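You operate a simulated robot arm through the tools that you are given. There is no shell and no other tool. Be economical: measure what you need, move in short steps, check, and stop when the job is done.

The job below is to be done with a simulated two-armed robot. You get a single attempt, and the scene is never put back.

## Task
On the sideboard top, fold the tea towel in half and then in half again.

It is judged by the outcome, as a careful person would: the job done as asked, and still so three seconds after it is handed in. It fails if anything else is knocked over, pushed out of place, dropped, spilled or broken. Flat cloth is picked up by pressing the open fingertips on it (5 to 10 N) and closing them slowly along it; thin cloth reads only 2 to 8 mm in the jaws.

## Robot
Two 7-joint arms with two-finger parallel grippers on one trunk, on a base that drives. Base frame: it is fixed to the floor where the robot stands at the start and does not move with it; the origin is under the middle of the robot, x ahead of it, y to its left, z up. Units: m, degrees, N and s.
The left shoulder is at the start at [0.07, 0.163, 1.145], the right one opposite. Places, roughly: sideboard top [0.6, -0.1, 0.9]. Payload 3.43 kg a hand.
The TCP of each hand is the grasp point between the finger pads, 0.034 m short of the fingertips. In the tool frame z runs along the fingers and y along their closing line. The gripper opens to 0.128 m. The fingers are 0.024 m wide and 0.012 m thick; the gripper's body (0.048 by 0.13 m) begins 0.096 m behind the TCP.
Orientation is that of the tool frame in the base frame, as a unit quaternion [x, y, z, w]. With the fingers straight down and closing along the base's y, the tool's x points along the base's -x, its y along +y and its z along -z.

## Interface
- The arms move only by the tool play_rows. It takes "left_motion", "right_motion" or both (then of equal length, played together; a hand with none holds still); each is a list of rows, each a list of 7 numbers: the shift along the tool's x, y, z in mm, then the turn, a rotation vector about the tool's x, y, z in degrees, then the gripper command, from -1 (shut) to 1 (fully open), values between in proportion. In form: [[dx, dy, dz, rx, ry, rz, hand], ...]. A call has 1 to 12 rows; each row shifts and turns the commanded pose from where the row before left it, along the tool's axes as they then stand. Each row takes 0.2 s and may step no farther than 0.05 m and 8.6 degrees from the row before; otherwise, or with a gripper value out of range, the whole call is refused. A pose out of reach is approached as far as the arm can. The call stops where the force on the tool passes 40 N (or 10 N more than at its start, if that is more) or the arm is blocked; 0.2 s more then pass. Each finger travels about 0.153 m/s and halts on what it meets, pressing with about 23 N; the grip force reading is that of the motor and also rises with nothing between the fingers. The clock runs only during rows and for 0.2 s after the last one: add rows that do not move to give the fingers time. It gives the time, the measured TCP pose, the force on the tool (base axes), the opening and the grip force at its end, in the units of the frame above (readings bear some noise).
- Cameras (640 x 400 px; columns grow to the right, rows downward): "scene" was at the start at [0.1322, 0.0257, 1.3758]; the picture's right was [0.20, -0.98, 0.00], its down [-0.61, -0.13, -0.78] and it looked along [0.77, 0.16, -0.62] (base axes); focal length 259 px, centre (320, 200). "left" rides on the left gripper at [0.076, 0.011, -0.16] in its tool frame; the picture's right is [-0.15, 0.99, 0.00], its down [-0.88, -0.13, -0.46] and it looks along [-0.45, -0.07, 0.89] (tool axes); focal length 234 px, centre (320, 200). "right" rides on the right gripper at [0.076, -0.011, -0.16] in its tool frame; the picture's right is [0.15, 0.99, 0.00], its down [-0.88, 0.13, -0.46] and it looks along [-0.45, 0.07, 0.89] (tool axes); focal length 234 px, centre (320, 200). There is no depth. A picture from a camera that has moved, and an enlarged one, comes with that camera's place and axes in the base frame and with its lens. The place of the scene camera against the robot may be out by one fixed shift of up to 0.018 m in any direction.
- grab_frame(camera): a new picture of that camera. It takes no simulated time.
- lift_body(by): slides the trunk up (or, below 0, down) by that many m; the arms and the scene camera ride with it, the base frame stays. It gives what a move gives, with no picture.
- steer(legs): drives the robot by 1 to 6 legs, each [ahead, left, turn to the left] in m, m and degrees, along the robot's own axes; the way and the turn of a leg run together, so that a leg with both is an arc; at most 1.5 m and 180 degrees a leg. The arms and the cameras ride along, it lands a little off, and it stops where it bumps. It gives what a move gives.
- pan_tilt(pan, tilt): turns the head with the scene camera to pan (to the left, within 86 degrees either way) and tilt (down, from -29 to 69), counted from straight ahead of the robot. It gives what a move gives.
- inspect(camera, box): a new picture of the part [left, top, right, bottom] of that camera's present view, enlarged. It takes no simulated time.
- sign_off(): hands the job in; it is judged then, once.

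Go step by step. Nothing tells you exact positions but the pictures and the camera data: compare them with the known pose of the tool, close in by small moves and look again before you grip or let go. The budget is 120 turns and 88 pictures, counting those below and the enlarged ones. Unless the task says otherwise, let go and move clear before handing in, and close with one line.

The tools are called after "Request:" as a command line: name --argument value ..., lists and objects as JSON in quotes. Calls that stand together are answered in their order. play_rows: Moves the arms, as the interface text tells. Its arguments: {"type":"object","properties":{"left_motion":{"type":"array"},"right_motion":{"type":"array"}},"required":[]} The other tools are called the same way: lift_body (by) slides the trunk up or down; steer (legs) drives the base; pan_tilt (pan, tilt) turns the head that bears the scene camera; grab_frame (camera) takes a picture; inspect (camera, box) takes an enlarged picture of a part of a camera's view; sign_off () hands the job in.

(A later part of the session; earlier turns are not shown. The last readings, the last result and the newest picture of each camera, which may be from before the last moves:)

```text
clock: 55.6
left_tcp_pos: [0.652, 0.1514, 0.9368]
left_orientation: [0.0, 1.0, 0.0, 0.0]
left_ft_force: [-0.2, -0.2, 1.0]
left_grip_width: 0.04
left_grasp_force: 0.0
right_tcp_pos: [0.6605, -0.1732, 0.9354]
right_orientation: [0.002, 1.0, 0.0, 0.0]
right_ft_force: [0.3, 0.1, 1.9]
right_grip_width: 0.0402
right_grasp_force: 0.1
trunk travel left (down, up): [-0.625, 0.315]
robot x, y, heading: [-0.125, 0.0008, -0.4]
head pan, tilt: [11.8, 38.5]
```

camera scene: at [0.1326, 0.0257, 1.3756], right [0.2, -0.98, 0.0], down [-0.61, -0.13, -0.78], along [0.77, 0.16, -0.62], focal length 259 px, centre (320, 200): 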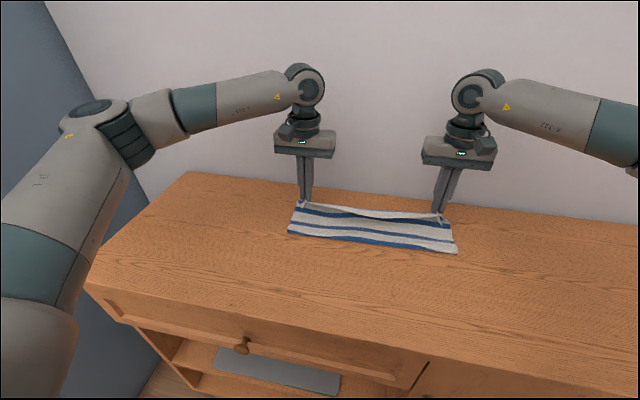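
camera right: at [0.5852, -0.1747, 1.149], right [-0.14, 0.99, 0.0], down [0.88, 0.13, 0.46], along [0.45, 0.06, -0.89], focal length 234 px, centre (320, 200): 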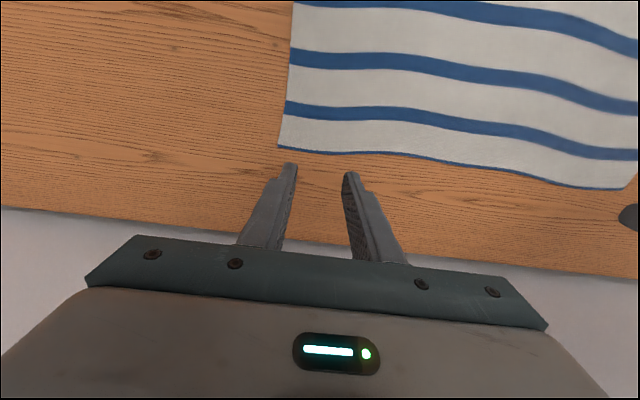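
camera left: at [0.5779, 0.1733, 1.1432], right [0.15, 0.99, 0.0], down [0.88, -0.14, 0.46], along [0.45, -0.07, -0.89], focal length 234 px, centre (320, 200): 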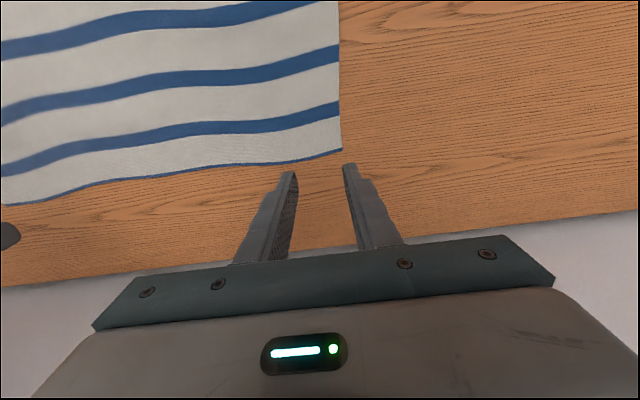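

Request:
play_rows --left_motion '[[0, 0, 1, 0, 0, 0, -0.375], [0, 0, 0.5, 0, 0, 0, -0.375], [0, 0, 0, 0, 0, 0, -0.375]]' --right_motion '[[0, 0, 0.6, 0, 0, 0, -0.375], [0, 0, 0, 0, 0, 0, -0.375], [0, 0, 0, 0, 0, 0, -0.375]]'

```text
clock: 56.4
left_tcp_pos: [0.6517, 0.1527, 0.9356]
left_orientation: [0.001, 1.0, 0.0, 0.0]
left_ft_force: [1.5, 0.6, 1.5]
left_grip_width: 0.0399
left_grasp_force: 0.0
right_tcp_pos: [0.6596, -0.1732, 0.9355]
right_orientation: [0.001, 1.0, 0.0, -0.001]
right_ft_force: [0.7, -0.1, 2.8]
right_grip_width: 0.0399
right_grasp_force: 0.1
trunk travel left (down, up): [-0.625, 0.315]
robot x, y, heading: [-0.1217, -0.0008, -0.1]
head pan, tilt: [11.8, 38.5]
```

Request:
play_rows --left_motion '[[0, 0, 0.6, 0, 0, 0, -0.375], [0, 0, 0, 0, 0, 0, -0.375]]' --right_motion '[[0, 0, 0.5, 0, 0, 0, -0.375], [0, 0, 0, 0, 0, 0, -0.375]]'

```text
clock: 57.0
left_tcp_pos: [0.6521, 0.1518, 0.9361]
left_orientation: [0.001, 1.0, 0.0, 0.0]
left_ft_force: [1.9, -0.2, 6.1]
left_grip_width: 0.0398
left_grasp_force: 0.0
right_tcp_pos: [0.6584, -0.1737, 0.9352]
right_orientation: [0.001, 1.0, 0.0, -0.002]
right_ft_force: [2.0, 1.4, 3.7]
right_grip_width: 0.0398
right_grasp_force: 0.0
trunk travel left (down, up): [-0.625, 0.315]
robot x, y, heading: [-0.1212, 0.0027, 0.0]
head pan, tilt: [11.8, 38.5]
```

Contact is light on both hands. I'll press the right a touch more and close both slowly.

Request:
play_rows --left_motion '[[0, 0, 0.1, 0, 0, 0, -0.43], [0, 0, 0, 0, 0, 0, -0.49], [0, 0, 0, 0, 0, 0, -0.55], [0, 0, 0, 0, 0, 0, -0.61], [0, 0, 0, 0, 0, 0, -0.67], [0, 0, 0, 0, 0, 0, -0.73], [0, 0, 0, 0, 0, 0, -0.79], [0, 0, 0, 0, 0, 0, -0.85], [0, 0, 0, 0, 0, 0, -0.92], [0, 0, 0, 0, 0, 0, -1], [0, 0, 0, 0, 0, 0, -1], [0, 0, 0, 0, 0, 0, -1]]' --right_motion '[[0, 0, 0.3, 0, 0, 0, -0.43], [0, 0, 0, 0, 0, 0, -0.49], [0, 0, 0, 0, 0, 0, -0.55], [0, 0, 0, 0, 0, 0, -0.61], [0, 0, 0, 0, 0, 0, -0.67], [0, 0, 0, 0, 0, 0, -0.73], [0, 0, 0, 0, 0, 0, -0.79], [0, 0, 0, 0, 0, 0, -0.85], [0, 0, 0, 0, 0, 0, -0.92], [0, 0, 0, 0, 0, 0, -1], [0, 0, 0, 0, 0, 0, -1], [0, 0, 0, 0, 0, 0, -1]]'

Request:
inspect --camera "left" --box '[220, 100, 420, 225]'

Request:
inspect --camera "right" --box '[220, 100, 420, 225]'

```text
clock: 59.6
left_tcp_pos: [0.6508, 0.1518, 0.9348]
left_orientation: [0.001, 1.0, 0.0, 0.0]
left_ft_force: [-0.4, -10.1, 6.8]
left_grip_width: 0.0022
left_grasp_force: 22.7
right_tcp_pos: [0.6576, -0.1735, 0.9362]
right_orientation: [0.002, 1.0, 0.0, 0.0]
right_ft_force: [-0.6, 10.4, 6.6]
right_grip_width: 0.0019
right_grasp_force: 23.0
trunk travel left (down, up): [-0.625, 0.315]
robot x, y, heading: [-0.1213, 0.0002, -0.3]
head pan, tilt: [11.8, 38.5]
```

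```text
3.20 times, centred on (320, 162) of left
camera zoom: at [0.5737, 0.1637, 1.0951], right [0.15, 0.99, 0.0], down [0.88, -0.13, 0.46], along [0.45, -0.07, -0.89], focal length 749 px, centre (320, 320)
```

zoom: 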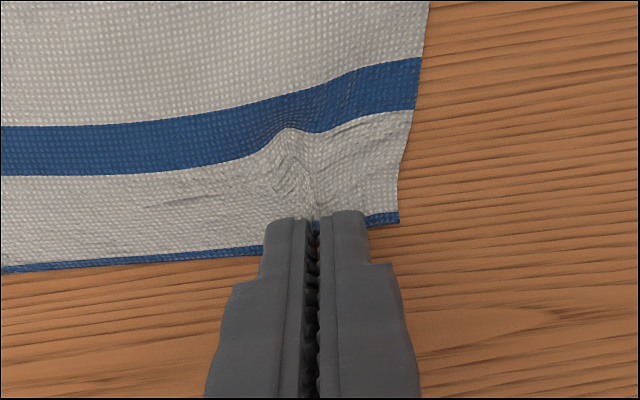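

```text
3.20 times, centred on (320, 162) of right
camera zoom: at [0.5822, -0.1829, 1.096], right [-0.14, 0.99, 0.0], down [0.88, 0.13, 0.46], along [0.45, 0.07, -0.89], focal length 749 px, centre (320, 320)
```

zoom: 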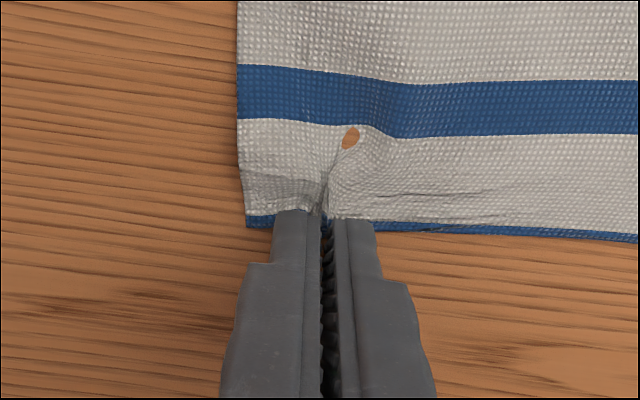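

Both far corners are pinched. I'll start the arc toward the robot with the hands rolling, then back the base up 0.06 m at the top of the arc.

Request:
play_rows --left_motion '[[5.5, -1, -28.4, 0, -4.58, 0, -1], [11.2, -1, -27.4, 0, -4.58, 0, -1], [16.3, -1, -25.9, 0, -4.58, 0, -1], [21, 0, -23.5, 0, -4.58, 0, -1]]' --right_motion '[[5.5, 1, -28.4, 0, -4.58, 0, -1], [11.2, 1, -27.4, 0, -4.58, 0, -1], [16.3, 1, -25.9, 0, -4.58, 0, -1], [21, 0, -23.5, 0, -4.58, 0, -1]]'

Request:
steer --legs '[[-0.06, 0, 0]]'

Request:
inspect --camera "scene" --box '[220, 120, 540, 320]'

```text
clock: 60.6
left_tcp_pos: [0.5841, 0.1484, 1.0329]
left_orientation: [0.001, 0.987, 0.0, 0.16]
left_ft_force: [0.1, -4.7, 0.3]
left_grip_width: 0.0017
left_grasp_force: 23.4
right_tcp_pos: [0.5903, -0.1711, 1.0332]
right_orientation: [0.002, 0.987, 0.0, 0.161]
right_ft_force: [0.0, 5.4, 0.7]
right_grip_width: 0.0019
right_grasp_force: 23.3
trunk travel left (down, up): [-0.625, 0.315]
robot x, y, heading: [-0.1226, 0.0031, -0.4]
head pan, tilt: [11.8, 38.5]
```

```text
clock: 61.6
left_tcp_pos: [0.527, 0.1498, 1.03]
left_orientation: [0.0, 0.987, -0.001, 0.159]
left_ft_force: [0.4, -5.8, -0.9]
left_grip_width: 0.0019
left_grasp_force: 22.7
right_tcp_pos: [0.5343, -0.1711, 1.0298]
right_orientation: [0.001, 0.987, -0.001, 0.159]
right_ft_force: [1.0, 5.1, 0.2]
right_grip_width: 0.0021
right_grasp_force: 23.0
trunk travel left (down, up): [-0.625, 0.315]
robot x, y, heading: [-0.1804, -0.0003, -0.0]
head pan, tilt: [11.8, 38.5]
```

```text
2.00 times, centred on (380, 220) of scene
camera zoom: at [-0.0492, 0.0258, 1.3757], right [0.2, -0.98, 0.0], down [-0.61, -0.13, -0.78], along [0.77, 0.16, -0.62], focal length 518 px, centre (200, 160)
```

zoom: 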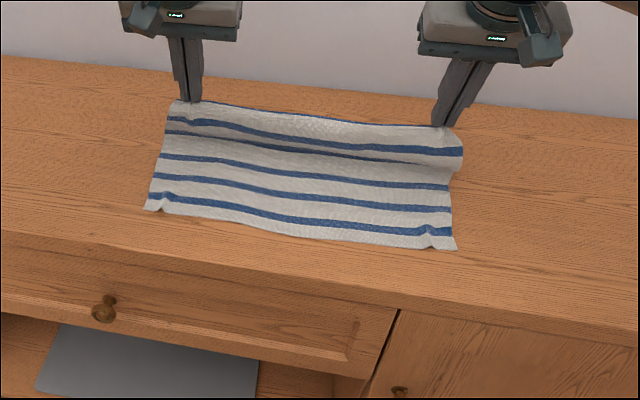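

The cloth is draping nicely, with the near half flat. I'll continue over toward the near edge, rolling the fingers to about 57 degrees.

Request:
play_rows --left_motion '[[20, 0, -21.4, 0, -7.7, 0, -1], [28.9, 0, -9.8, 0, -8, 0, -1], [30.1, 0, -5, 0, -8, 0, -1], [30.9, 0, -1.4, 0, -8, 0, -1], [30.4, 0, 1.7, 0, -7, 0, -1], [0, 0, 0, 0, 0, 0, -1]]' --right_motion '[[20, 0, -21.4, 0, -7.7, 0, -1], [28.9, 0, -9.8, 0, -8, 0, -1], [30.1, 0, -5, 0, -8, 0, -1], [30.9, 0, -1.4, 0, -8, 0, -1], [30.4, 0, 1.7, 0, -7, 0, -1], [0, 0, 0, 0, 0, 0, -1]]'

Request:
inspect --camera "scene" --box '[220, 120, 540, 320]'

Request:
grab_frame --camera "left"

```text
clock: 63.0
left_tcp_pos: [0.3998, 0.1491, 0.982]
left_orientation: [0.001, 0.878, -0.001, 0.478]
left_ft_force: [0.5, -4.8, -0.2]
left_grip_width: 0.002
left_grasp_force: 23.0
right_tcp_pos: [0.4077, -0.17, 0.9834]
right_orientation: [0.001, 0.879, 0.0, 0.477]
right_ft_force: [0.5, 5.2, 0.7]
right_grip_width: 0.0019
right_grasp_force: 22.4
trunk travel left (down, up): [-0.625, 0.315]
robot x, y, heading: [-0.1808, 0.0013, -0.2]
head pan, tilt: [11.8, 38.5]
```

```text
2.00 times, centred on (380, 220) of scene
camera zoom: at [-0.0493, 0.0258, 1.3758], right [0.2, -0.98, 0.0], down [-0.61, -0.13, -0.78], along [0.77, 0.16, -0.62], focal length 518 px, centre (200, 160)
```

zoom: 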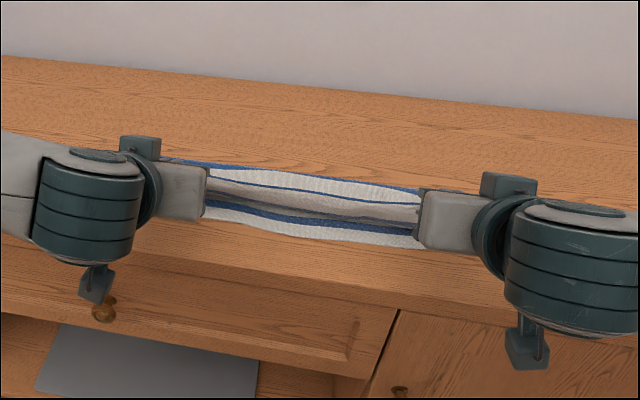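

```text
22 pictures are left
camera left: at [0.2234, 0.1621, 1.0051], right [0.08, 0.99, 0.12], down [0.1, -0.13, 0.99], along [0.99, -0.07, -0.11], focal length 234 px, centre (320, 200)
```

left: 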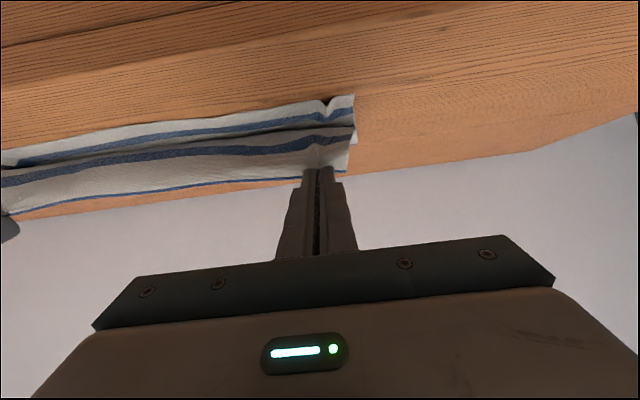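

The flap hangs nearly where needed but the fingers should roll to near horizontal before laying it. The table's front edge leaves room for that if the base is further back. I'll swing back to the top of the arc, back up 0.08 m, then come down with about 85 degrees of roll.

Request:
play_rows --left_motion '[[-29.2, 0, -1, 0, 0, 0, -1], [-31.5, 0, 15.4, 0, 0, 0, -1], [-24.4, 0, 28.3, 0, 0, 0, -1], [-22.2, 0, 34.1, 0, 0, 0, -1]]' --right_motion '[[-29.2, 0, -1, 0, 0, 0, -1], [-31.5, 0, 15.4, 0, 0, 0, -1], [-24.4, 0, 28.3, 0, 0, 0, -1], [-22.2, 0, 34.1, 0, 0, 0, -1]]'

Request:
steer --legs '[[-0.08, 0, 0]]'

Request:
play_rows --left_motion '[[21, 0, -4.3, 0, -6, 0, -1], [20.5, 0, -6.4, 0, -6, 0, -1], [19.7, 0, -8.5, 0, -6, 0, -1], [19.7, 0, -6.5, 0, -5, 0, -1], [0, 0, 0, 0, -5, 0, -1], [0, 0, 0, 0, 0, 0, -1]]' --right_motion '[[21, 0, -4.3, 0, -6, 0, -1], [20.5, 0, -6.4, 0, -6, 0, -1], [19.7, 0, -8.5, 0, -6, 0, -1], [19.7, 0, -6.5, 0, -5, 0, -1], [0, 0, 0, 0, -5, 0, -1], [0, 0, 0, 0, 0, 0, -1]]'

Request:
inspect --camera "scene" --box '[240, 100, 560, 300]'

Request:
grab_frame --camera "left"

```text
clock: 64.0
left_tcp_pos: [0.5248, 0.1486, 1.0306]
left_orientation: [0.0, 0.879, 0.0, 0.476]
left_ft_force: [-0.3, -3.3, -0.4]
left_grip_width: 0.002
left_grasp_force: 22.7
right_tcp_pos: [0.5306, -0.1698, 1.031]
right_orientation: [0.001, 0.88, 0.0, 0.476]
right_ft_force: [0.2, 3.5, -0.5]
right_grip_width: 0.002
right_grasp_force: 23.2
trunk travel left (down, up): [-0.625, 0.315]
robot x, y, heading: [-0.1814, 0.0008, -0.1]
head pan, tilt: [11.8, 38.5]
```

```text
clock: 65.0
left_tcp_pos: [0.4418, 0.1457, 1.0316]
left_orientation: [0.002, 0.879, -0.001, 0.477]
left_ft_force: [-0.6, -4.1, 0.2]
left_grip_width: 0.0021
left_grasp_force: 22.6
right_tcp_pos: [0.4492, -0.1699, 1.0325]
right_orientation: [0.002, 0.879, -0.001, 0.477]
right_ft_force: [-0.4, 3.2, 0.5]
right_grip_width: 0.0018
right_grasp_force: 23.0
trunk travel left (down, up): [-0.625, 0.315]
robot x, y, heading: [-0.2604, 0.0019, -0.1]
head pan, tilt: [11.8, 38.5]
```

```text
clock: 66.4
left_tcp_pos: [0.4125, 0.1281, 0.9977]
left_orientation: [0.007, 0.815, -0.014, 0.579]
left_ft_force: [0.8, 0.1, 0.1]
left_grip_width: 0.0018
left_grasp_force: 22.8
left hand out of reach, approached as far as the arm can: row 2, 3, 4, 5
right_tcp_pos: [0.4226, -0.1447, 1.0053]
right_orientation: [-0.009, 0.832, 0.01, 0.554]
right_ft_force: [0.1, 0.2, -0.3]
right_grip_width: 0.0016
right_grasp_force: 22.9
right hand out of reach, approached as far as the arm can: row 2, 3, 4, 5
trunk travel left (down, up): [-0.625, 0.315]
robot x, y, heading: [-0.2612, 0.0017, -0.5]
head pan, tilt: [11.8, 38.5]
```

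```text
2.00 times, centred on (400, 200) of scene
camera zoom: at [-0.1283, 0.0305, 1.3756], right [0.2, -0.98, 0.0], down [-0.61, -0.13, -0.78], along [0.77, 0.16, -0.62], focal length 518 px, centre (160, 200)
```

zoom: 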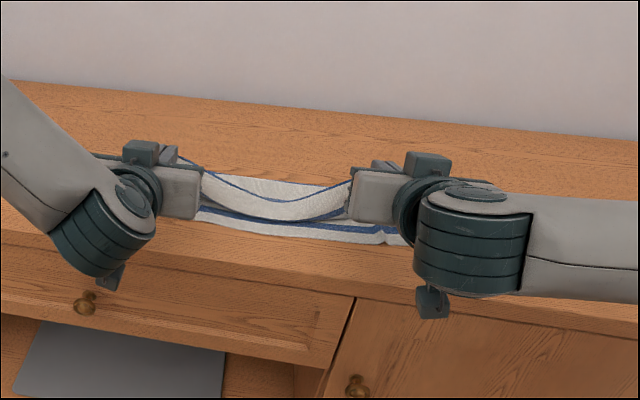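

```text
20 pictures are left
camera left: at [0.2352, 0.1446, 0.9788], right [0.08, 0.99, 0.12], down [-0.15, -0.11, 0.98], along [0.99, -0.09, 0.14], focal length 234 px, centre (320, 200)
```

left: 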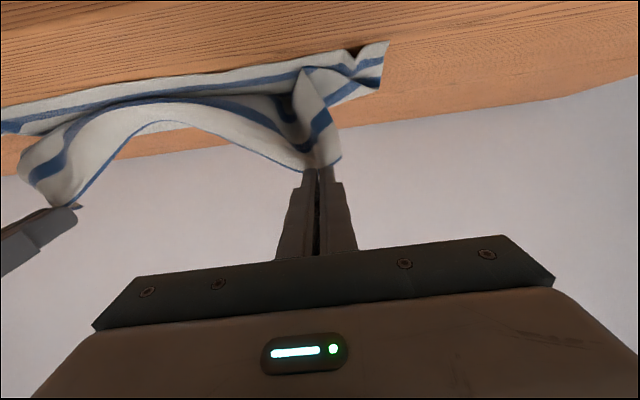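

The roll goes out of reach because the wrists are too close to the shoulders. I'll undo the last moves and check the pose before backing up further.

Request:
play_rows --left_motion '[[0, 0, 0, 0, 5, 0, -1], [-19.7, 0, 6.5, 0, 5, 0, -1], [-19.7, 0, 8.5, 0, 6, 0, -1], [-20.5, 0, 6.4, 0, 6, 0, -1], [-21, 0, 4.3, 0, 6, 0, -1], [0, 0, 0, 0, 0, 0, -1]]' --right_motion '[[0, 0, 0, 0, 5, 0, -1], [-19.7, 0, 6.5, 0, 5, 0, -1], [-19.7, 0, 8.5, 0, 6, 0, -1], [-20.5, 0, 6.4, 0, 6, 0, -1], [-21, 0, 4.3, 0, 6, 0, -1], [0, 0, 0, 0, 0, 0, -1]]'

```text
clock: 67.8
left_tcp_pos: [0.4791, 0.1365, 1.0615]
left_orientation: [0.008, 0.925, -0.006, 0.38]
left_ft_force: [-0.6, 0.2, -0.8]
left_grip_width: 0.0018
left_grasp_force: 23.6
right_tcp_pos: [0.491, -0.1462, 1.0574]
right_orientation: [-0.011, 0.942, 0.009, 0.334]
right_ft_force: [0.0, -0.8, 0.0]
right_grip_width: 0.002
right_grasp_force: 22.9
trunk travel left (down, up): [-0.625, 0.315]
robot x, y, heading: [-0.2621, 0.0003, -0.4]
head pan, tilt: [11.8, 38.5]
```

The commanded pose resets after an unreachable row, so the roll is now about 45 and 39 degrees. I'll move the hands forward and even them out, then back the base by 0.13 m.

Request:
play_rows --left_motion '[[-13.7, 4, 28.8, 0, 0, 0, -1], [-13.7, 4, 28.8, 0, 0, 0, -1], [-13.7, 4, 28.8, 0, 0, 0, -1], [0, 0, 0, 0, 0, 0, -1]]' --right_motion '[[-17.9, -8, 26, 0, -2, 0, -1], [-17.9, -8, 26, 0, -2, 0, -1], [-17.9, -8, 26, 0, -2, 0, -1], [0, 0, 0, 0, 0, 0, -1]]'

Request:
steer --legs '[[-0.13, 0, 0]]'

Request:
inspect --camera "scene" --box '[240, 80, 560, 280]'

```text
clock: 68.8
left_tcp_pos: [0.5705, 0.1465, 1.0303]
left_orientation: [0.007, 0.925, -0.005, 0.38]
left_ft_force: [-0.3, -1.6, -0.3]
left_grip_width: 0.0018
left_grasp_force: 22.8
right_tcp_pos: [0.5833, -0.1691, 1.0341]
right_orientation: [-0.009, 0.923, 0.009, 0.384]
right_ft_force: [-0.1, 1.3, 1.0]
right_grip_width: 0.002
right_grasp_force: 23.1
trunk travel left (down, up): [-0.625, 0.315]
robot x, y, heading: [-0.258, 0.0023, -0.3]
head pan, tilt: [11.8, 38.5]
```

```text
clock: 70.1
left_tcp_pos: [0.4414, 0.1465, 1.0281]
left_orientation: [0.008, 0.925, -0.006, 0.379]
left_ft_force: [0.2, -1.2, -1.4]
left_grip_width: 0.0018
left_grasp_force: 23.0
right_tcp_pos: [0.4548, -0.1704, 1.0317]
right_orientation: [-0.009, 0.924, 0.009, 0.383]
right_ft_force: [-0.3, 2.2, 0.1]
right_grip_width: 0.0022
right_grasp_force: 23.3
trunk travel left (down, up): [-0.625, 0.315]
robot x, y, heading: [-0.3921, 0.0008, -0.5]
head pan, tilt: [11.8, 38.5]
```

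```text
2.00 times, centred on (400, 180) of scene
camera zoom: at [-0.2573, 0.0261, 1.3756], right [0.2, -0.98, 0.0], down [-0.61, -0.12, -0.78], along [0.77, 0.16, -0.62], focal length 518 px, centre (160, 240)
```

zoom: 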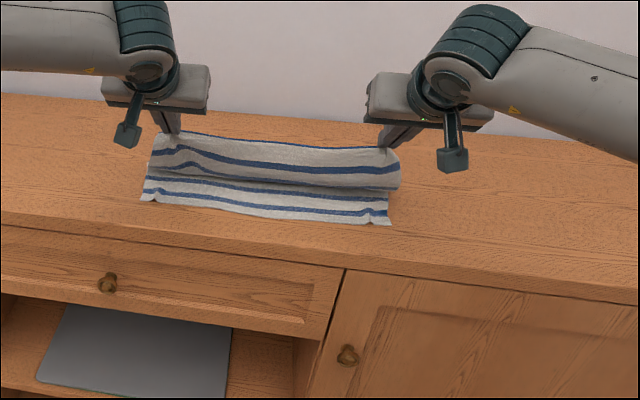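

Good: the flap is clear and the wrists have room now. I'll come down with the roll to about 74 degrees and check.

Request:
play_rows --left_motion '[[21, 0, -1.9, 0, -7.3, 0, -1], [20.6, 0, -4.4, 0, -7.3, 0, -1], [18.8, 0, -2.4, 0, -7, 0, -1], [18.4, 0, -4.6, 0, -7, 0, -1], [0, 0, 0, 0, 0, 0, -1]]' --right_motion '[[21, 0, -1.9, 0, -7.3, 0, -1], [20.6, 0, -4.4, 0, -7.3, 0, -1], [18.8, 0, -2.4, 0, -7, 0, -1], [18.4, 0, -4.6, 0, -7, 0, -1], [0, 0, 0, 0, 0, 0, -1]]'

Request:
inspect --camera "scene" --box '[280, 100, 480, 225]'

Request:
grab_frame --camera "right"

```text
clock: 71.3
left_tcp_pos: [0.3964, 0.148, 0.9852]
left_orientation: [0.005, 0.837, -0.006, 0.546]
left_ft_force: [0.4, -3.9, -0.5]
left_grip_width: 0.0018
left_grasp_force: 22.8
left hand out of reach, approached as far as the arm can: row 4
right_tcp_pos: [0.4101, -0.1707, 0.9907]
right_orientation: [-0.007, 0.835, 0.011, 0.55]
right_ft_force: [-0.3, 2.9, -0.2]
right_grip_width: 0.0022
right_grasp_force: 23.0
right hand out of reach, approached as far as the arm can: row 4
trunk travel left (down, up): [-0.625, 0.315]
robot x, y, heading: [-0.3863, -0.0012, -0.2]
head pan, tilt: [11.8, 38.5]
```

```text
3.20 times, centred on (380, 162) of scene
camera zoom: at [-0.2578, 0.0262, 1.3757], right [0.2, -0.98, 0.0], down [-0.61, -0.12, -0.78], along [0.77, 0.16, -0.62], focal length 829 px, centre (128, 320)
```

zoom: 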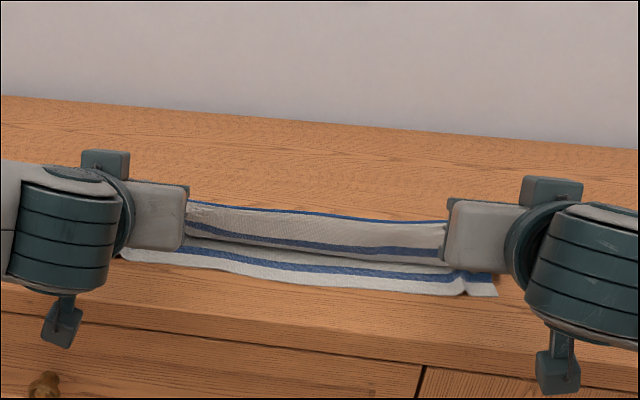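

```text
17 pictures are left
camera right: at [0.2332, -0.1846, 0.9848], right [-0.08, 0.99, -0.12], down [-0.07, 0.12, 0.99], along [0.99, 0.09, 0.06], focal length 234 px, centre (320, 200)
```

right: 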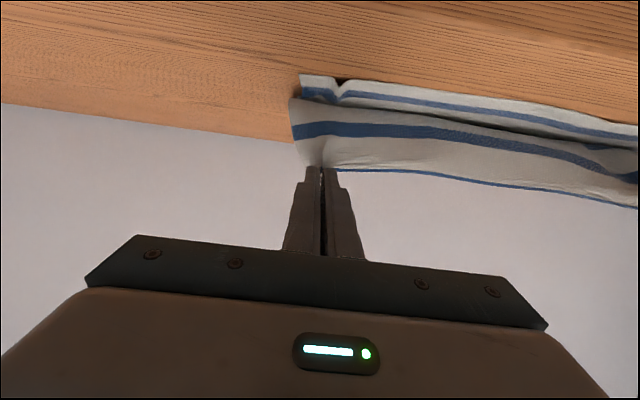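

The wrist limit stops the roll at about 66 degrees because the forearms slope down. Lowering the trunk will level them, so I'll shuttle: hands up, trunk down, twice, with the flap held over the middle.

Request:
play_rows --left_motion '[[-33.6, 0, 19, 0, 0, 0, -1], [-33.6, 0, 19, 0, 0, 0, -1]]' --right_motion '[[-33.6, 0, 19, 0, 0, 0, -1], [-33.6, 0, 19, 0, 0, 0, -1]]'

Request:
lift_body --by -0.07

Request:
play_rows --left_motion '[[-32, 0, -14.2, 0, 0, 0, -1], [-32, 0, -14.2, 0, 0, 0, -1]]' --right_motion '[[-32, 0, -14.2, 0, 0, 0, -1], [-32, 0, -14.2, 0, 0, 0, -1]]'

Request:
lift_body --by -0.07

Request:
play_rows --left_motion '[[-32, 0, -14.2, 0, 0, 0, -1], [-32, 0, -14.2, 0, 0, 0, -1]]' --right_motion '[[-32, 0, -14.2, 0, 0, 0, -1], [-32, 0, -14.2, 0, 0, 0, -1]]'

```text
clock: 71.9
left_tcp_pos: [0.4576, 0.147, 1.0331]
left_orientation: [0.006, 0.838, -0.006, 0.546]
left_ft_force: [-0.2, -2.7, -0.2]
left_grip_width: 0.0018
left_grasp_force: 22.6
right_tcp_pos: [0.4727, -0.1697, 1.0355]
right_orientation: [-0.008, 0.836, 0.012, 0.549]
right_ft_force: [-0.3, 1.9, -0.4]
right_grip_width: 0.002
right_grasp_force: 22.6
trunk travel left (down, up): [-0.625, 0.315]
robot x, y, heading: [-0.392, 0.0031, -0.3]
head pan, tilt: [11.8, 38.5]
```

```text
clock: 73.0
left_tcp_pos: [0.4579, 0.147, 0.9638]
left_orientation: [0.006, 0.837, -0.006, 0.547]
left_ft_force: [0.3, -1.7, -0.2]
left_grip_width: 0.0019
left_grasp_force: 23.1
right_tcp_pos: [0.4728, -0.1687, 0.966]
right_orientation: [-0.007, 0.835, 0.011, 0.551]
right_ft_force: [0.1, 1.8, 0.3]
right_grip_width: 0.0018
right_grasp_force: 23.2
trunk travel left (down, up): [-0.555, 0.385]
robot x, y, heading: [-0.3891, 0.0016, -0.2]
head pan, tilt: [11.8, 38.5]
```

```text
clock: 73.6
left_tcp_pos: [0.457, 0.1468, 1.0373]
left_orientation: [0.007, 0.837, -0.007, 0.547]
left_ft_force: [-0.1, -2.4, 0.4]
left_grip_width: 0.0018
left_grasp_force: 23.0
right_tcp_pos: [0.4714, -0.1697, 1.0361]
right_orientation: [-0.006, 0.835, 0.01, 0.55]
right_ft_force: [-0.2, 2.6, -0.1]
right_grip_width: 0.0023
right_grasp_force: 22.8
trunk travel left (down, up): [-0.555, 0.385]
robot x, y, heading: [-0.3897, -0.0033, -0.2]
head pan, tilt: [11.8, 38.5]
```

```text
clock: 74.7
left_tcp_pos: [0.4578, 0.1471, 0.9664]
left_orientation: [0.007, 0.837, -0.006, 0.547]
left_ft_force: [-0.3, -2.0, 0.9]
left_grip_width: 0.002
left_grasp_force: 23.2
right_tcp_pos: [0.4722, -0.1696, 0.9659]
right_orientation: [-0.007, 0.835, 0.011, 0.55]
right_ft_force: [0.0, 1.2, 0.3]
right_grip_width: 0.002
right_grasp_force: 23.6
trunk travel left (down, up): [-0.485, 0.455]
robot x, y, heading: [-0.39, 0.0025, -0.3]
head pan, tilt: [11.8, 38.5]
```

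```text
clock: 75.3
left_tcp_pos: [0.4564, 0.1468, 1.0397]
left_orientation: [0.005, 0.838, -0.005, 0.546]
left_ft_force: [-1.1, -2.7, 0.1]
left_grip_width: 0.0018
left_grasp_force: 22.8
right_tcp_pos: [0.4708, -0.1724, 1.036]
right_orientation: [-0.007, 0.835, 0.011, 0.551]
right_ft_force: [0.0, 2.6, 0.3]
right_grip_width: 0.002
right_grasp_force: 22.5
trunk travel left (down, up): [-0.485, 0.455]
robot x, y, heading: [-0.3916, -0.003, -0.1]
head pan, tilt: [11.8, 38.5]
```

Works well. One more shuttle, then I'll roll the hands further at the top of the arc.

Request:
lift_body --by -0.07

Request:
play_rows --left_motion '[[-32, 0, -14.2, 0, 0, 0, -1], [-28, 0, -12, 0, 0, 0, -1], [0, 0, 0, 0, -8, 0, -1], [0, 0, 0, 0, -8, 0, -1], [0, 0, 0, 0, -8, 0, -1], [0, 0, 0, 0, -8, 0, -1]]' --right_motion '[[-32, 0, -14.2, 0, 0, 0, -1], [-28, 0, -12, 0, 0, 0, -1], [0, 0, 0, 0, -8, 0, -1], [0, 0, 0, 0, -8, 0, -1], [0, 0, 0, 0, -8, 0, -1], [0, 0, 0, 0, -8, 0, -1]]'

Request:
inspect --camera "scene" --box '[240, 60, 560, 260]'

```text
clock: 76.3
left_tcp_pos: [0.4567, 0.1452, 0.9694]
left_orientation: [0.006, 0.837, -0.006, 0.547]
left_ft_force: [-0.5, -3.4, -0.3]
left_grip_width: 0.002
left_grasp_force: 23.2
right_tcp_pos: [0.4713, -0.1727, 0.968]
right_orientation: [-0.008, 0.835, 0.012, 0.551]
right_ft_force: [-0.3, 3.5, 0.5]
right_grip_width: 0.0019
right_grasp_force: 22.8
trunk travel left (down, up): [-0.415, 0.525]
robot x, y, heading: [-0.3912, -0.0019, -0.2]
head pan, tilt: [11.8, 38.5]
```

```text
clock: 77.8
left_tcp_pos: [0.4592, 0.1471, 1.0339]
left_orientation: [0.006, 0.73, -0.008, 0.684]
left_ft_force: [0.7, -4.1, -0.7]
left_grip_width: 0.0018
left_grasp_force: 23.0
left hand out of reach, approached as far as the arm can: row 5, 6
right_tcp_pos: [0.4704, -0.1732, 1.0339]
right_orientation: [-0.005, 0.727, 0.011, 0.687]
right_ft_force: [-0.5, 3.9, 0.8]
right_grip_width: 0.002
right_grasp_force: 23.0
right hand out of reach, approached as far as the arm can: row 5, 6
trunk travel left (down, up): [-0.415, 0.525]
robot x, y, heading: [-0.3902, 0.0015, -0.2]
head pan, tilt: [11.8, 38.5]
```

```text
2.00 times, centred on (400, 160) of scene
camera zoom: at [-0.2578, 0.0262, 1.1657], right [0.2, -0.98, 0.0], down [-0.61, -0.12, -0.78], along [0.77, 0.16, -0.62], focal length 518 px, centre (160, 280)
```

zoom: 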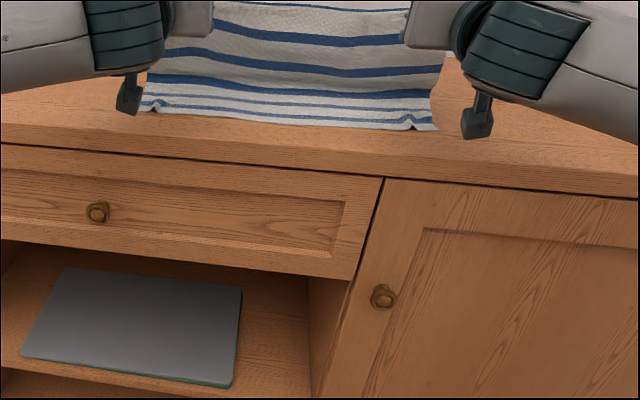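

The hands are at 86 degrees now. I'll lay the flap down by lowering the trunk while drawing the hands back, keeping that roll.

Request:
lift_body --by -0.03

Request:
play_rows --left_motion '[[1.7, 0, -25, 0, 0, 0, -1], [1.7, 0, -25, 0, 0, 0, -1]]' --right_motion '[[1.7, 0, -25, 0, 0, 0, -1], [1.7, 0, -25, 0, 0, 0, -1]]'

Request:
lift_body --by -0.035

Request:
grab_frame --camera "right"

```text
clock: 78.5
left_tcp_pos: [0.4582, 0.1467, 1.0042]
left_orientation: [0.006, 0.73, -0.008, 0.683]
left_ft_force: [0.1, -4.1, 0.3]
left_grip_width: 0.002
left_grasp_force: 22.8
right_tcp_pos: [0.4703, -0.1738, 1.0017]
right_orientation: [-0.005, 0.726, 0.011, 0.687]
right_ft_force: [-0.6, 3.5, 0.0]
right_grip_width: 0.0019
right_grasp_force: 22.9
trunk travel left (down, up): [-0.385, 0.555]
robot x, y, heading: [-0.3882, -0.0011, -0.2]
head pan, tilt: [11.8, 38.5]
```

```text
clock: 79.1
left_tcp_pos: [0.4087, 0.1484, 1.0038]
left_orientation: [0.006, 0.73, -0.008, 0.683]
left_ft_force: [0.2, -6.0, 0.4]
left_grip_width: 0.0018
left_grasp_force: 23.0
right_tcp_pos: [0.4199, -0.1744, 1.0014]
right_orientation: [-0.005, 0.727, 0.012, 0.686]
right_ft_force: [1.0, 5.4, 1.0]
right_grip_width: 0.0017
right_grasp_force: 22.7
trunk travel left (down, up): [-0.385, 0.555]
robot x, y, heading: [-0.3915, 0.0018, -0.3]
head pan, tilt: [11.8, 38.5]
```

```text
clock: 79.9
left_tcp_pos: [0.4084, 0.1473, 0.9689]
left_orientation: [0.006, 0.73, -0.008, 0.684]
left_ft_force: [-0.1, -6.3, -0.3]
left_grip_width: 0.0019
left_grasp_force: 23.3
right_tcp_pos: [0.4203, -0.1742, 0.967]
right_orientation: [-0.006, 0.727, 0.012, 0.686]
right_ft_force: [0.3, 6.4, 0.2]
right_grip_width: 0.0019
right_grasp_force: 23.0
trunk travel left (down, up): [-0.35, 0.59]
robot x, y, heading: [-0.3902, 0.0031, -0.3]
head pan, tilt: [11.8, 38.5]
```

```text
15 pictures are left
camera right: at [0.256, -0.1878, 0.9008], right [-0.03, 0.99, -0.14], down [-0.41, 0.11, 0.91], along [0.91, 0.09, 0.4], focal length 234 px, centre (320, 200)
```

right: 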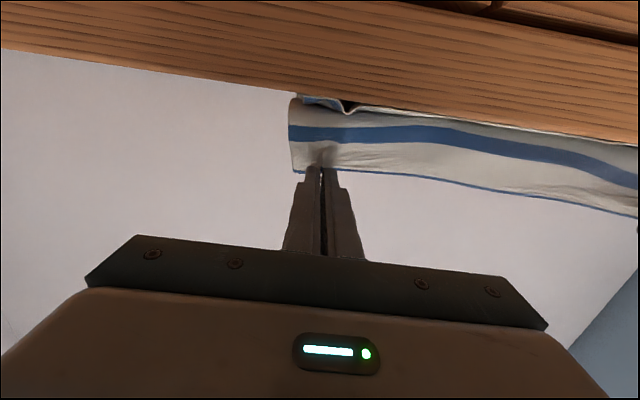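

The flap now hangs straight from the fingers. I'll pull back and lower the last few centimetres.

Request:
play_rows --left_motion '[[1, 0, -15, 0, 0, 0, -1], [1, 0, -15, 0, 0, 0, -1]]' --right_motion '[[1, 0, -15, 0, 0, 0, -1], [1, 0, -15, 0, 0, 0, -1]]'

Request:
lift_body --by -0.03

Request:
inspect --camera "scene" --box '[280, 0, 480, 125]'

Request:
grab_frame --camera "left"

```text
clock: 80.5
left_tcp_pos: [0.3784, 0.1488, 0.9676]
left_orientation: [0.006, 0.73, -0.008, 0.683]
left_ft_force: [0.8, -6.2, -0.2]
left_grip_width: 0.0023
left_grasp_force: 22.9
right_tcp_pos: [0.3899, -0.1763, 0.9677]
right_orientation: [-0.004, 0.727, 0.011, 0.686]
right_ft_force: [-0.1, 7.0, 1.3]
right_grip_width: 0.0019
right_grasp_force: 23.2
trunk travel left (down, up): [-0.35, 0.59]
robot x, y, heading: [-0.3892, -0.0003, -0.4]
head pan, tilt: [11.8, 38.5]
```

```text
clock: 81.2
left_tcp_pos: [0.3788, 0.1477, 0.9382]
left_orientation: [0.005, 0.729, -0.008, 0.684]
left_ft_force: [0.0, -6.1, -0.9]
left_grip_width: 0.002
left_grasp_force: 23.2
right_tcp_pos: [0.3893, -0.1745, 0.9375]
right_orientation: [-0.005, 0.727, 0.012, 0.686]
right_ft_force: [0.5, 6.8, 0.9]
right_grip_width: 0.002
right_grasp_force: 23.4
trunk travel left (down, up): [-0.32, 0.62]
robot x, y, heading: [-0.3896, 0.0042, -0.2]
head pan, tilt: [11.8, 38.5]
```

```text
3.20 times, centred on (380, 62) of scene
camera zoom: at [-0.2584, 0.0262, 1.0708], right [0.2, -0.98, 0.0], down [-0.61, -0.12, -0.78], along [0.77, 0.16, -0.62], focal length 829 px, centre (128, 640)
```

zoom: 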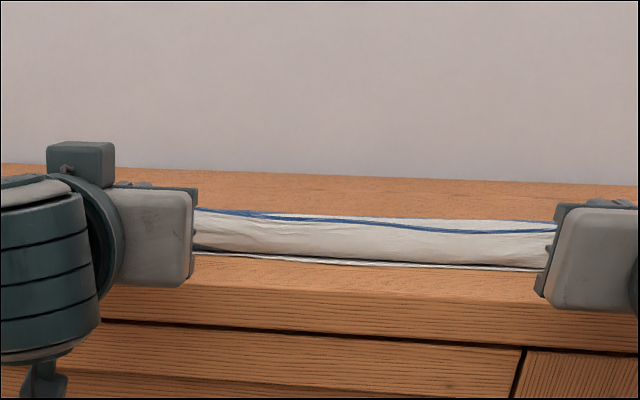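

```text
13 pictures are left
camera left: at [0.2127, 0.1632, 0.8735], right [0.03, 0.99, 0.14], down [-0.4, -0.12, 0.91], along [0.92, -0.08, 0.39], focal length 234 px, centre (320, 200)
```

left: 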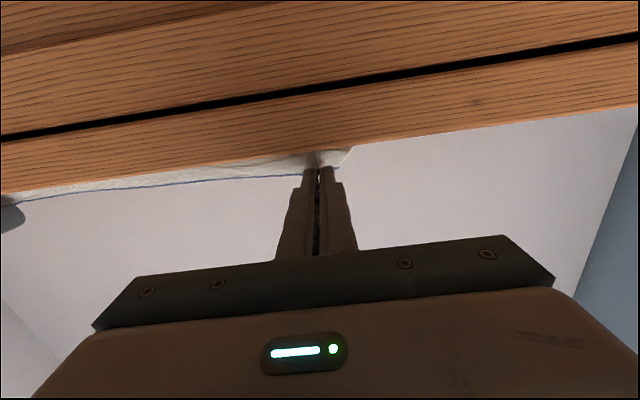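

The rim stands only about 2 cm above the near edge with the rest of the flap behind it. I'll lower another 14 mm, draw back slightly so the rim trails flat, then open a little and slide the fingers out toward the robot.

Request:
lift_body --by -0.014

Request:
play_rows --left_motion '[[0.5, 0, -5, 0, 0, 0, -1], [0.5, 0, -5, 0, 0, 0, -1], [0, 0, 0, 0, 0, 0, -1]]' --right_motion '[[0.5, 0, -5, 0, 0, 0, -1], [0.5, 0, -5, 0, 0, 0, -1], [0, 0, 0, 0, 0, 0, -1]]'

Request:
inspect --camera "scene" --box '[260, 0, 520, 160]'

```text
clock: 81.9
left_tcp_pos: [0.3787, 0.1483, 0.925]
left_orientation: [0.006, 0.729, -0.008, 0.684]
left_ft_force: [0.3, -7.1, -0.8]
left_grip_width: 0.0019
left_grasp_force: 22.9
right_tcp_pos: [0.3878, -0.1755, 0.923]
right_orientation: [-0.005, 0.727, 0.012, 0.687]
right_ft_force: [-1.0, 7.1, 0.3]
right_grip_width: 0.002
right_grasp_force: 23.0
trunk travel left (down, up): [-0.306, 0.634]
robot x, y, heading: [-0.3901, 0.0022, -0.1]
head pan, tilt: [11.8, 38.5]
```

```text
clock: 82.7
left_tcp_pos: [0.367, 0.1491, 0.9254]
left_orientation: [0.006, 0.73, -0.008, 0.683]
left_ft_force: [-0.3, -6.9, -1.1]
left_grip_width: 0.0019
left_grasp_force: 22.7
right_tcp_pos: [0.3797, -0.1765, 0.9233]
right_orientation: [-0.005, 0.727, 0.012, 0.687]
right_ft_force: [-1.2, 6.3, 0.5]
right_grip_width: 0.0019
right_grasp_force: 23.0
trunk travel left (down, up): [-0.306, 0.634]
robot x, y, heading: [-0.3911, 0.006, -0.5]
head pan, tilt: [11.8, 38.5]
```

```text
2.46 times, centred on (390, 80) of scene
camera zoom: at [-0.258, 0.0262, 1.0568], right [0.2, -0.98, 0.0], down [-0.61, -0.12, -0.78], along [0.77, 0.16, -0.62], focal length 638 px, centre (148, 495)
```

zoom: 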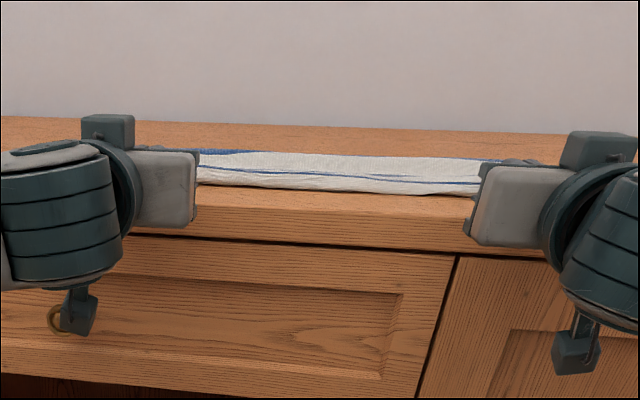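

The rim lies low right along the near edge. I'll open slightly and slide the fingers out toward the robot.

Request:
play_rows --left_motion '[[0.3, 0, -4, 0, 0, 0, -1], [0, 0, 0, 0, 0, 0, -0.9], [0, 0, 0, 0, 0, 0, -0.8], [0, 0, -5, 0, 0, 0, -0.8], [0, 0, -10, 0, 0, 0, -0.8], [0, 0, -15, 0, 0, 0, -0.8], [0, 0, -20, 0, 0, 0, -0.8], [0, 0, -30, 0, 0, 0, -0.8]]' --right_motion '[[0.3, 0, -4, 0, 0, 0, -1], [0, 0, 0, 0, 0, 0, -0.9], [0, 0, 0, 0, 0, 0, -0.8], [0, 0, -5, 0, 0, 0, -0.8], [0, 0, -10, 0, 0, 0, -0.8], [0, 0, -15, 0, 0, 0, -0.8], [0, 0, -20, 0, 0, 0, -0.8], [0, 0, -30, 0, 0, 0, -0.8]]'

Request:
lift_body --by 0.26

Request:
inspect --camera "scene" --box '[260, 80, 520, 240]'

```text
clock: 84.5
left_tcp_pos: [0.2827, 0.1504, 0.9307]
left_orientation: [0.005, 0.729, -0.007, 0.684]
left_ft_force: [0.0, -0.4, -0.1]
left_grip_width: 0.013
left_grasp_force: 0.1
right_tcp_pos: [0.2937, -0.1784, 0.9281]
right_orientation: [-0.005, 0.727, 0.012, 0.687]
right_ft_force: [-0.9, -0.1, 0.6]
right_grip_width: 0.0128
right_grasp_force: 0.0
trunk travel left (down, up): [-0.306, 0.634]
robot x, y, heading: [-0.3904, -0.0004, -0.3]
head pan, tilt: [11.8, 38.5]
```

```text
clock: 87.1
left_tcp_pos: [0.2837, 0.1507, 1.1902]
left_orientation: [0.005, 0.73, -0.008, 0.684]
left_ft_force: [-0.3, 0.7, 0.9]
left_grip_width: 0.0124
left_grasp_force: 0.1
right_tcp_pos: [0.2963, -0.1776, 1.1866]
right_orientation: [-0.005, 0.727, 0.011, 0.687]
right_ft_force: [-0.2, -0.9, 0.6]
right_grip_width: 0.0128
right_grasp_force: 0.0
trunk travel left (down, up): [-0.566, 0.374]
robot x, y, heading: [-0.3885, 0.0032, -0.2]
head pan, tilt: [11.8, 38.5]
```

```text
2.46 times, centred on (390, 160) of scene
camera zoom: at [-0.2578, 0.0262, 1.3167], right [0.2, -0.98, 0.0], down [-0.61, -0.12, -0.78], along [0.77, 0.16, -0.62], focal length 638 px, centre (148, 298)
```

zoom: 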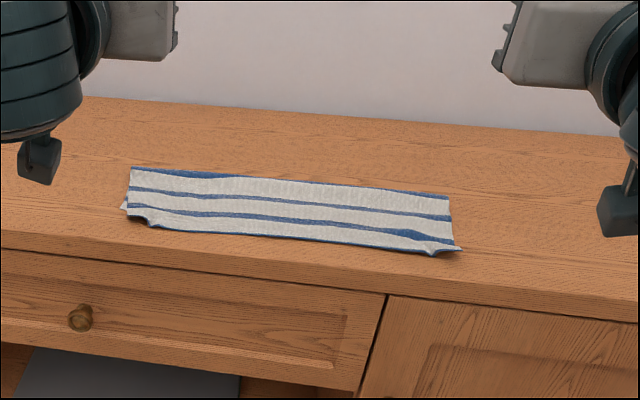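

The first fold came out clean: flat, with the rim on the near edge. The strip now spans x of about 0.395–0.533 and y of -0.205 to +0.20. Next I'll fold the right end over to the left end with the left hand, so I straighten that hand, tuck the right one aside and reposition the base.

Request:
play_rows --left_motion '[[0, 0, 0, 0, 8.6, 0, -0.4], [0, 0, 0, 0, 8.6, 0, -0.4], [0, 0, 0, 0, 8.6, 0, -0.4], [0, 0, 0, 0, 8.6, 0, -0.4], [0, 0, 0, 0, 8.6, 0, -0.4], [0, 0, 0, 0, 8.6, 0, -0.4], [0, 0, 0, 0, 8.6, 0, -0.4], [0, 0, 0, 0, 8.6, 0, -0.4], [0, 0, 0, 0, 8.6, 0, -0.4], [0, 0, 0, 0, 8.6, 0, -0.4]]' --right_motion '[[0, -15, 0, 0, 0, 0, -0.8], [0, -15, 0, 0, 0, 0, -0.8], [0, -15, 0, 0, 0, 0, -0.8], [0, -15, 0, 0, 0, 0, -0.8], [0, -15, 0, 0, 0, 0, -0.8], [0, -15, 0, 0, 0, 0, -0.8], [0, -15, 0, 0, 0, 0, -0.8], [0, -15, 0, 0, 0, 0, -0.8], [0, -15, 0, 0, 0, 0, -0.8], [0, -15, 0, 0, 0, 0, -0.8]]'

Request:
play_rows --left_motion '[[0, 0, 0, 0, 0, -8, -0.4], [0, 0, 0, 0, 0, -8, -0.4], [0, 0, 0, 0, 0, -8, -0.4], [0, 0, 0, 0, 0, -8, -0.4], [0, 0, 0, 0, 0, -8, -0.4], [0, 0, 0, 0, 0, -8, -0.4], [0, 0, 0, 0, 0, -8, -0.4], [0, 0, 0, 0, 0, -8, -0.4], [0, 0, 0, 0, 0, -8, -0.4], [0, 0, 0, 0, 0, -8, -0.4], [0, 0, 0, 0, 0, -8, -0.4], [0, 0, 0, 0, 0, 0, -0.4]]'

Request:
steer --legs '[[0, -0.35, 0], [0.3, 0, 0]]'

```text
clock: 89.3
left_tcp_pos: [0.2834, 0.1493, 1.1902]
left_orientation: [0.008, 1.0, -0.002, 0.002]
left_ft_force: [-0.7, -1.1, 0.0]
left_grip_width: 0.0385
left_grasp_force: 0.1
right_tcp_pos: [0.2979, -0.3305, 1.1866]
right_orientation: [-0.004, 0.727, 0.012, 0.687]
right_ft_force: [-0.4, -0.1, 0.2]
right_grip_width: 0.0128
right_grasp_force: 0.0
trunk travel left (down, up): [-0.566, 0.374]
robot x, y, heading: [-0.3922, -0.0005, 0.0]
head pan, tilt: [11.8, 38.5]
```

```text
clock: 91.9
left_tcp_pos: [0.2849, 0.1506, 1.1898]
left_orientation: [-0.689, 0.724, -0.004, 0.001]
left_ft_force: [0.9, 0.0, -0.4]
left_grip_width: 0.0386
left_grasp_force: 0.1
right_tcp_pos: [0.2989, -0.3284, 1.1855]
right_orientation: [-0.006, 0.727, 0.013, 0.687]
right_ft_force: [0.4, 0.0, 0.1]
right_grip_width: 0.0128
right_grasp_force: 0.0
trunk travel left (down, up): [-0.566, 0.374]
robot x, y, heading: [-0.3932, 0.0028, -0.4]
head pan, tilt: [11.8, 38.5]
```

```text
clock: 94.2
left_tcp_pos: [0.2775, -0.1735, 1.1919]
left_orientation: [-0.692, 0.722, -0.008, -0.002]
left_ft_force: [-0.2, -0.1, 0.3]
left_grip_width: 0.0384
left_grasp_force: 0.1
right_tcp_pos: [0.2963, -0.6508, 1.1907]
right_orientation: [-0.012, 0.727, 0.014, 0.687]
right_ft_force: [0.2, -1.2, 0.0]
right_grip_width: 0.0132
right_grasp_force: 0.0
trunk travel left (down, up): [-0.566, 0.374]
robot x, y, heading: [-0.3953, -0.3415, 0.2]
head pan, tilt: [11.8, 38.5]
stopped in leg 1: the robot was blocked; the commanded pose is now the measured one
```

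The base was stopped near the end of its sideways leg, so I'll look to the right to see what is there before moving on.

Request:
pan_tilt --pan -35 --tilt 35

Request:
grab_frame --camera "scene"

```text
clock: 95.4
left_tcp_pos: [0.2788, -0.1745, 1.1898]
left_orientation: [-0.692, 0.722, -0.008, -0.003]
left_ft_force: [-0.5, 0.0, 0.0]
left_grip_width: 0.0386
left_grasp_force: 0.0
right_tcp_pos: [0.2976, -0.651, 1.1899]
right_orientation: [-0.013, 0.727, 0.014, 0.687]
right_ft_force: [0.2, 0.3, 0.7]
right_grip_width: 0.0128
right_grasp_force: 0.0
trunk travel left (down, up): [-0.566, 0.374]
robot x, y, heading: [-0.3921, -0.3406, 0.3]
head pan, tilt: [-35.0, 35.0]
```

```text
10 pictures are left
camera scene: at [-0.2755, -0.3697, 1.3229], right [-0.57, -0.82, 0.01], down [-0.47, 0.32, -0.82], along [0.67, -0.47, -0.57], focal length 259 px, centre (320, 200)
```

scene: 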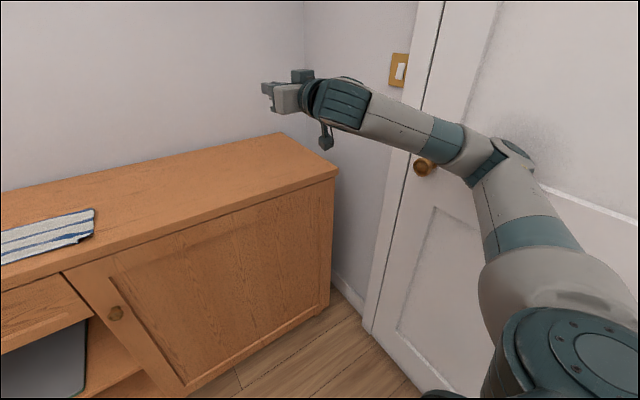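

The right elbow just touched the door on the right; nothing was disturbed. I'll bring the right hand in, step left a bit and then drive ahead.

Request:
play_rows --right_motion '[[0, 20, 0, 0, 0, 0, -0.8], [0, 20, 0, 0, 0, 0, -0.8], [0, 20, 0, 0, 0, 0, -0.8], [0, 20, 0, 0, 0, 0, -0.8]]'

Request:
steer --legs '[[0, 0.09, 0], [0.28, 0, 0]]'

Request:
pan_tilt --pan 15 --tilt 45

Request:
play_rows --left_motion '[[0, 15, 20, 0, -7.5, 0, -0.4], [0, 15, 20, 0, -7.5, 0, -0.4], [0, 15, 20, 0, -7.5, 0, -0.4], [0, 15, 20, 0, -7.5, 0, -0.4], [0, 0, 0, 0, 0, 0, -0.4]]'

```text
clock: 96.4
left_tcp_pos: [0.2813, -0.1849, 1.1889]
left_orientation: [-0.691, 0.723, -0.002, 0.0]
left_ft_force: [0.5, 0.4, 0.1]
left_grip_width: 0.0383
left_grasp_force: 0.0
right_tcp_pos: [0.2981, -0.5816, 1.1853]
right_orientation: [-0.009, 0.728, 0.016, 0.685]
right_ft_force: [0.4, 0.2, -0.1]
right_grip_width: 0.0128
right_grasp_force: 0.0
trunk travel left (down, up): [-0.566, 0.374]
robot x, y, heading: [-0.394, -0.3404, 0.4]
head pan, tilt: [-35.0, 35.0]
```

```text
clock: 99.0
left_tcp_pos: [0.5617, -0.0958, 1.1904]
left_orientation: [-0.691, 0.723, -0.003, -0.001]
left_ft_force: [0.1, -0.1, -0.6]
left_grip_width: 0.0383
left_grasp_force: 0.0
right_tcp_pos: [0.5771, -0.4927, 1.185]
right_orientation: [-0.008, 0.728, 0.015, 0.685]
right_ft_force: [0.1, -0.3, 0.4]
right_grip_width: 0.0127
right_grasp_force: 0.1
trunk travel left (down, up): [-0.566, 0.374]
robot x, y, heading: [-0.112, -0.2524, -0.1]
head pan, tilt: [-35.0, 35.0]
```

```text
clock: 100.2
left_tcp_pos: [0.5607, -0.0972, 1.1897]
left_orientation: [-0.691, 0.723, -0.003, 0.0]
left_ft_force: [0.2, -0.8, -0.1]
left_grip_width: 0.0386
left_grasp_force: 0.1
right_tcp_pos: [0.5764, -0.4937, 1.1847]
right_orientation: [-0.009, 0.728, 0.016, 0.685]
right_ft_force: [0.1, 0.8, -0.3]
right_grip_width: 0.0129
right_grasp_force: 0.0
trunk travel left (down, up): [-0.566, 0.374]
robot x, y, heading: [-0.117, -0.2488, -0.1]
head pan, tilt: [15.0, 45.0]
```

```text
clock: 101.4
left_tcp_pos: [0.5009, -0.0765, 1.1112]
left_orientation: [-0.668, 0.698, 0.176, 0.187]
left_ft_force: [0.1, 0.8, -0.3]
left_grip_width: 0.0384
left_grasp_force: 0.1
right_tcp_pos: [0.5761, -0.4924, 1.1848]
right_orientation: [-0.008, 0.728, 0.015, 0.685]
right_ft_force: [-0.4, 0.6, -0.4]
right_grip_width: 0.0129
right_grasp_force: 0.1
trunk travel left (down, up): [-0.566, 0.374]
robot x, y, heading: [-0.1137, -0.2505, 0.0]
head pan, tilt: [15.0, 45.0]
```

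The left hand is tilted 30 degrees with its closing line along x. I'll bring it over the right end of the strip at about (0.469, -0.20) and look.

Request:
play_rows --left_motion '[[42.2, 8, 10.6, 0, 0, 0, -0.4], [42.2, 8, 10.6, 0, 0, 0, -0.4], [42.2, 8, 10.6, 0, 0, 0, -0.4], [42.2, 8, 10.6, 0, 0, 0, -0.4], [0, 0, 0, 0, 0, 0, -0.4]]'

Request:
inspect --camera "left" --box '[160, 40, 480, 240]'

```text
clock: 102.6
left_tcp_pos: [0.4628, -0.2029, 0.9896]
left_orientation: [-0.668, 0.698, 0.176, 0.187]
left_ft_force: [0.7, 0.8, 0.4]
left_grip_width: 0.0382
left_grasp_force: 0.0
right_tcp_pos: [0.5764, -0.4913, 1.1859]
right_orientation: [-0.008, 0.728, 0.015, 0.685]
right_ft_force: [0.8, -0.2, 0.4]
right_grip_width: 0.0123
right_grasp_force: 0.2
trunk travel left (down, up): [-0.566, 0.374]
robot x, y, heading: [-0.1107, -0.2529, 0.1]
head pan, tilt: [15.0, 45.0]
```

```text
2.00 times, centred on (320, 140) of left
camera zoom: at [0.4435, -0.3473, 1.0919], right [-0.98, 0.17, 0.07], down [0.15, 0.53, 0.83], along [0.11, 0.83, -0.55], focal length 468 px, centre (320, 320)
```

zoom: 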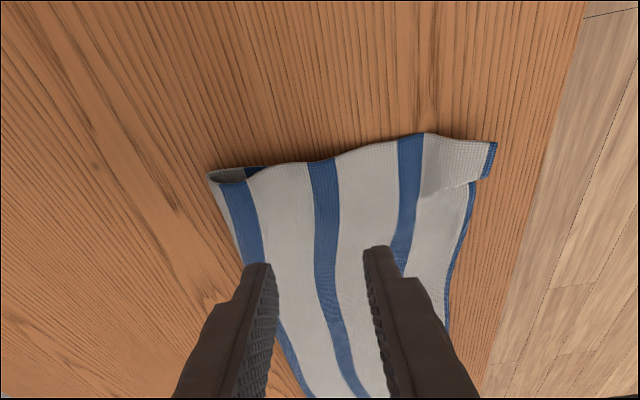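

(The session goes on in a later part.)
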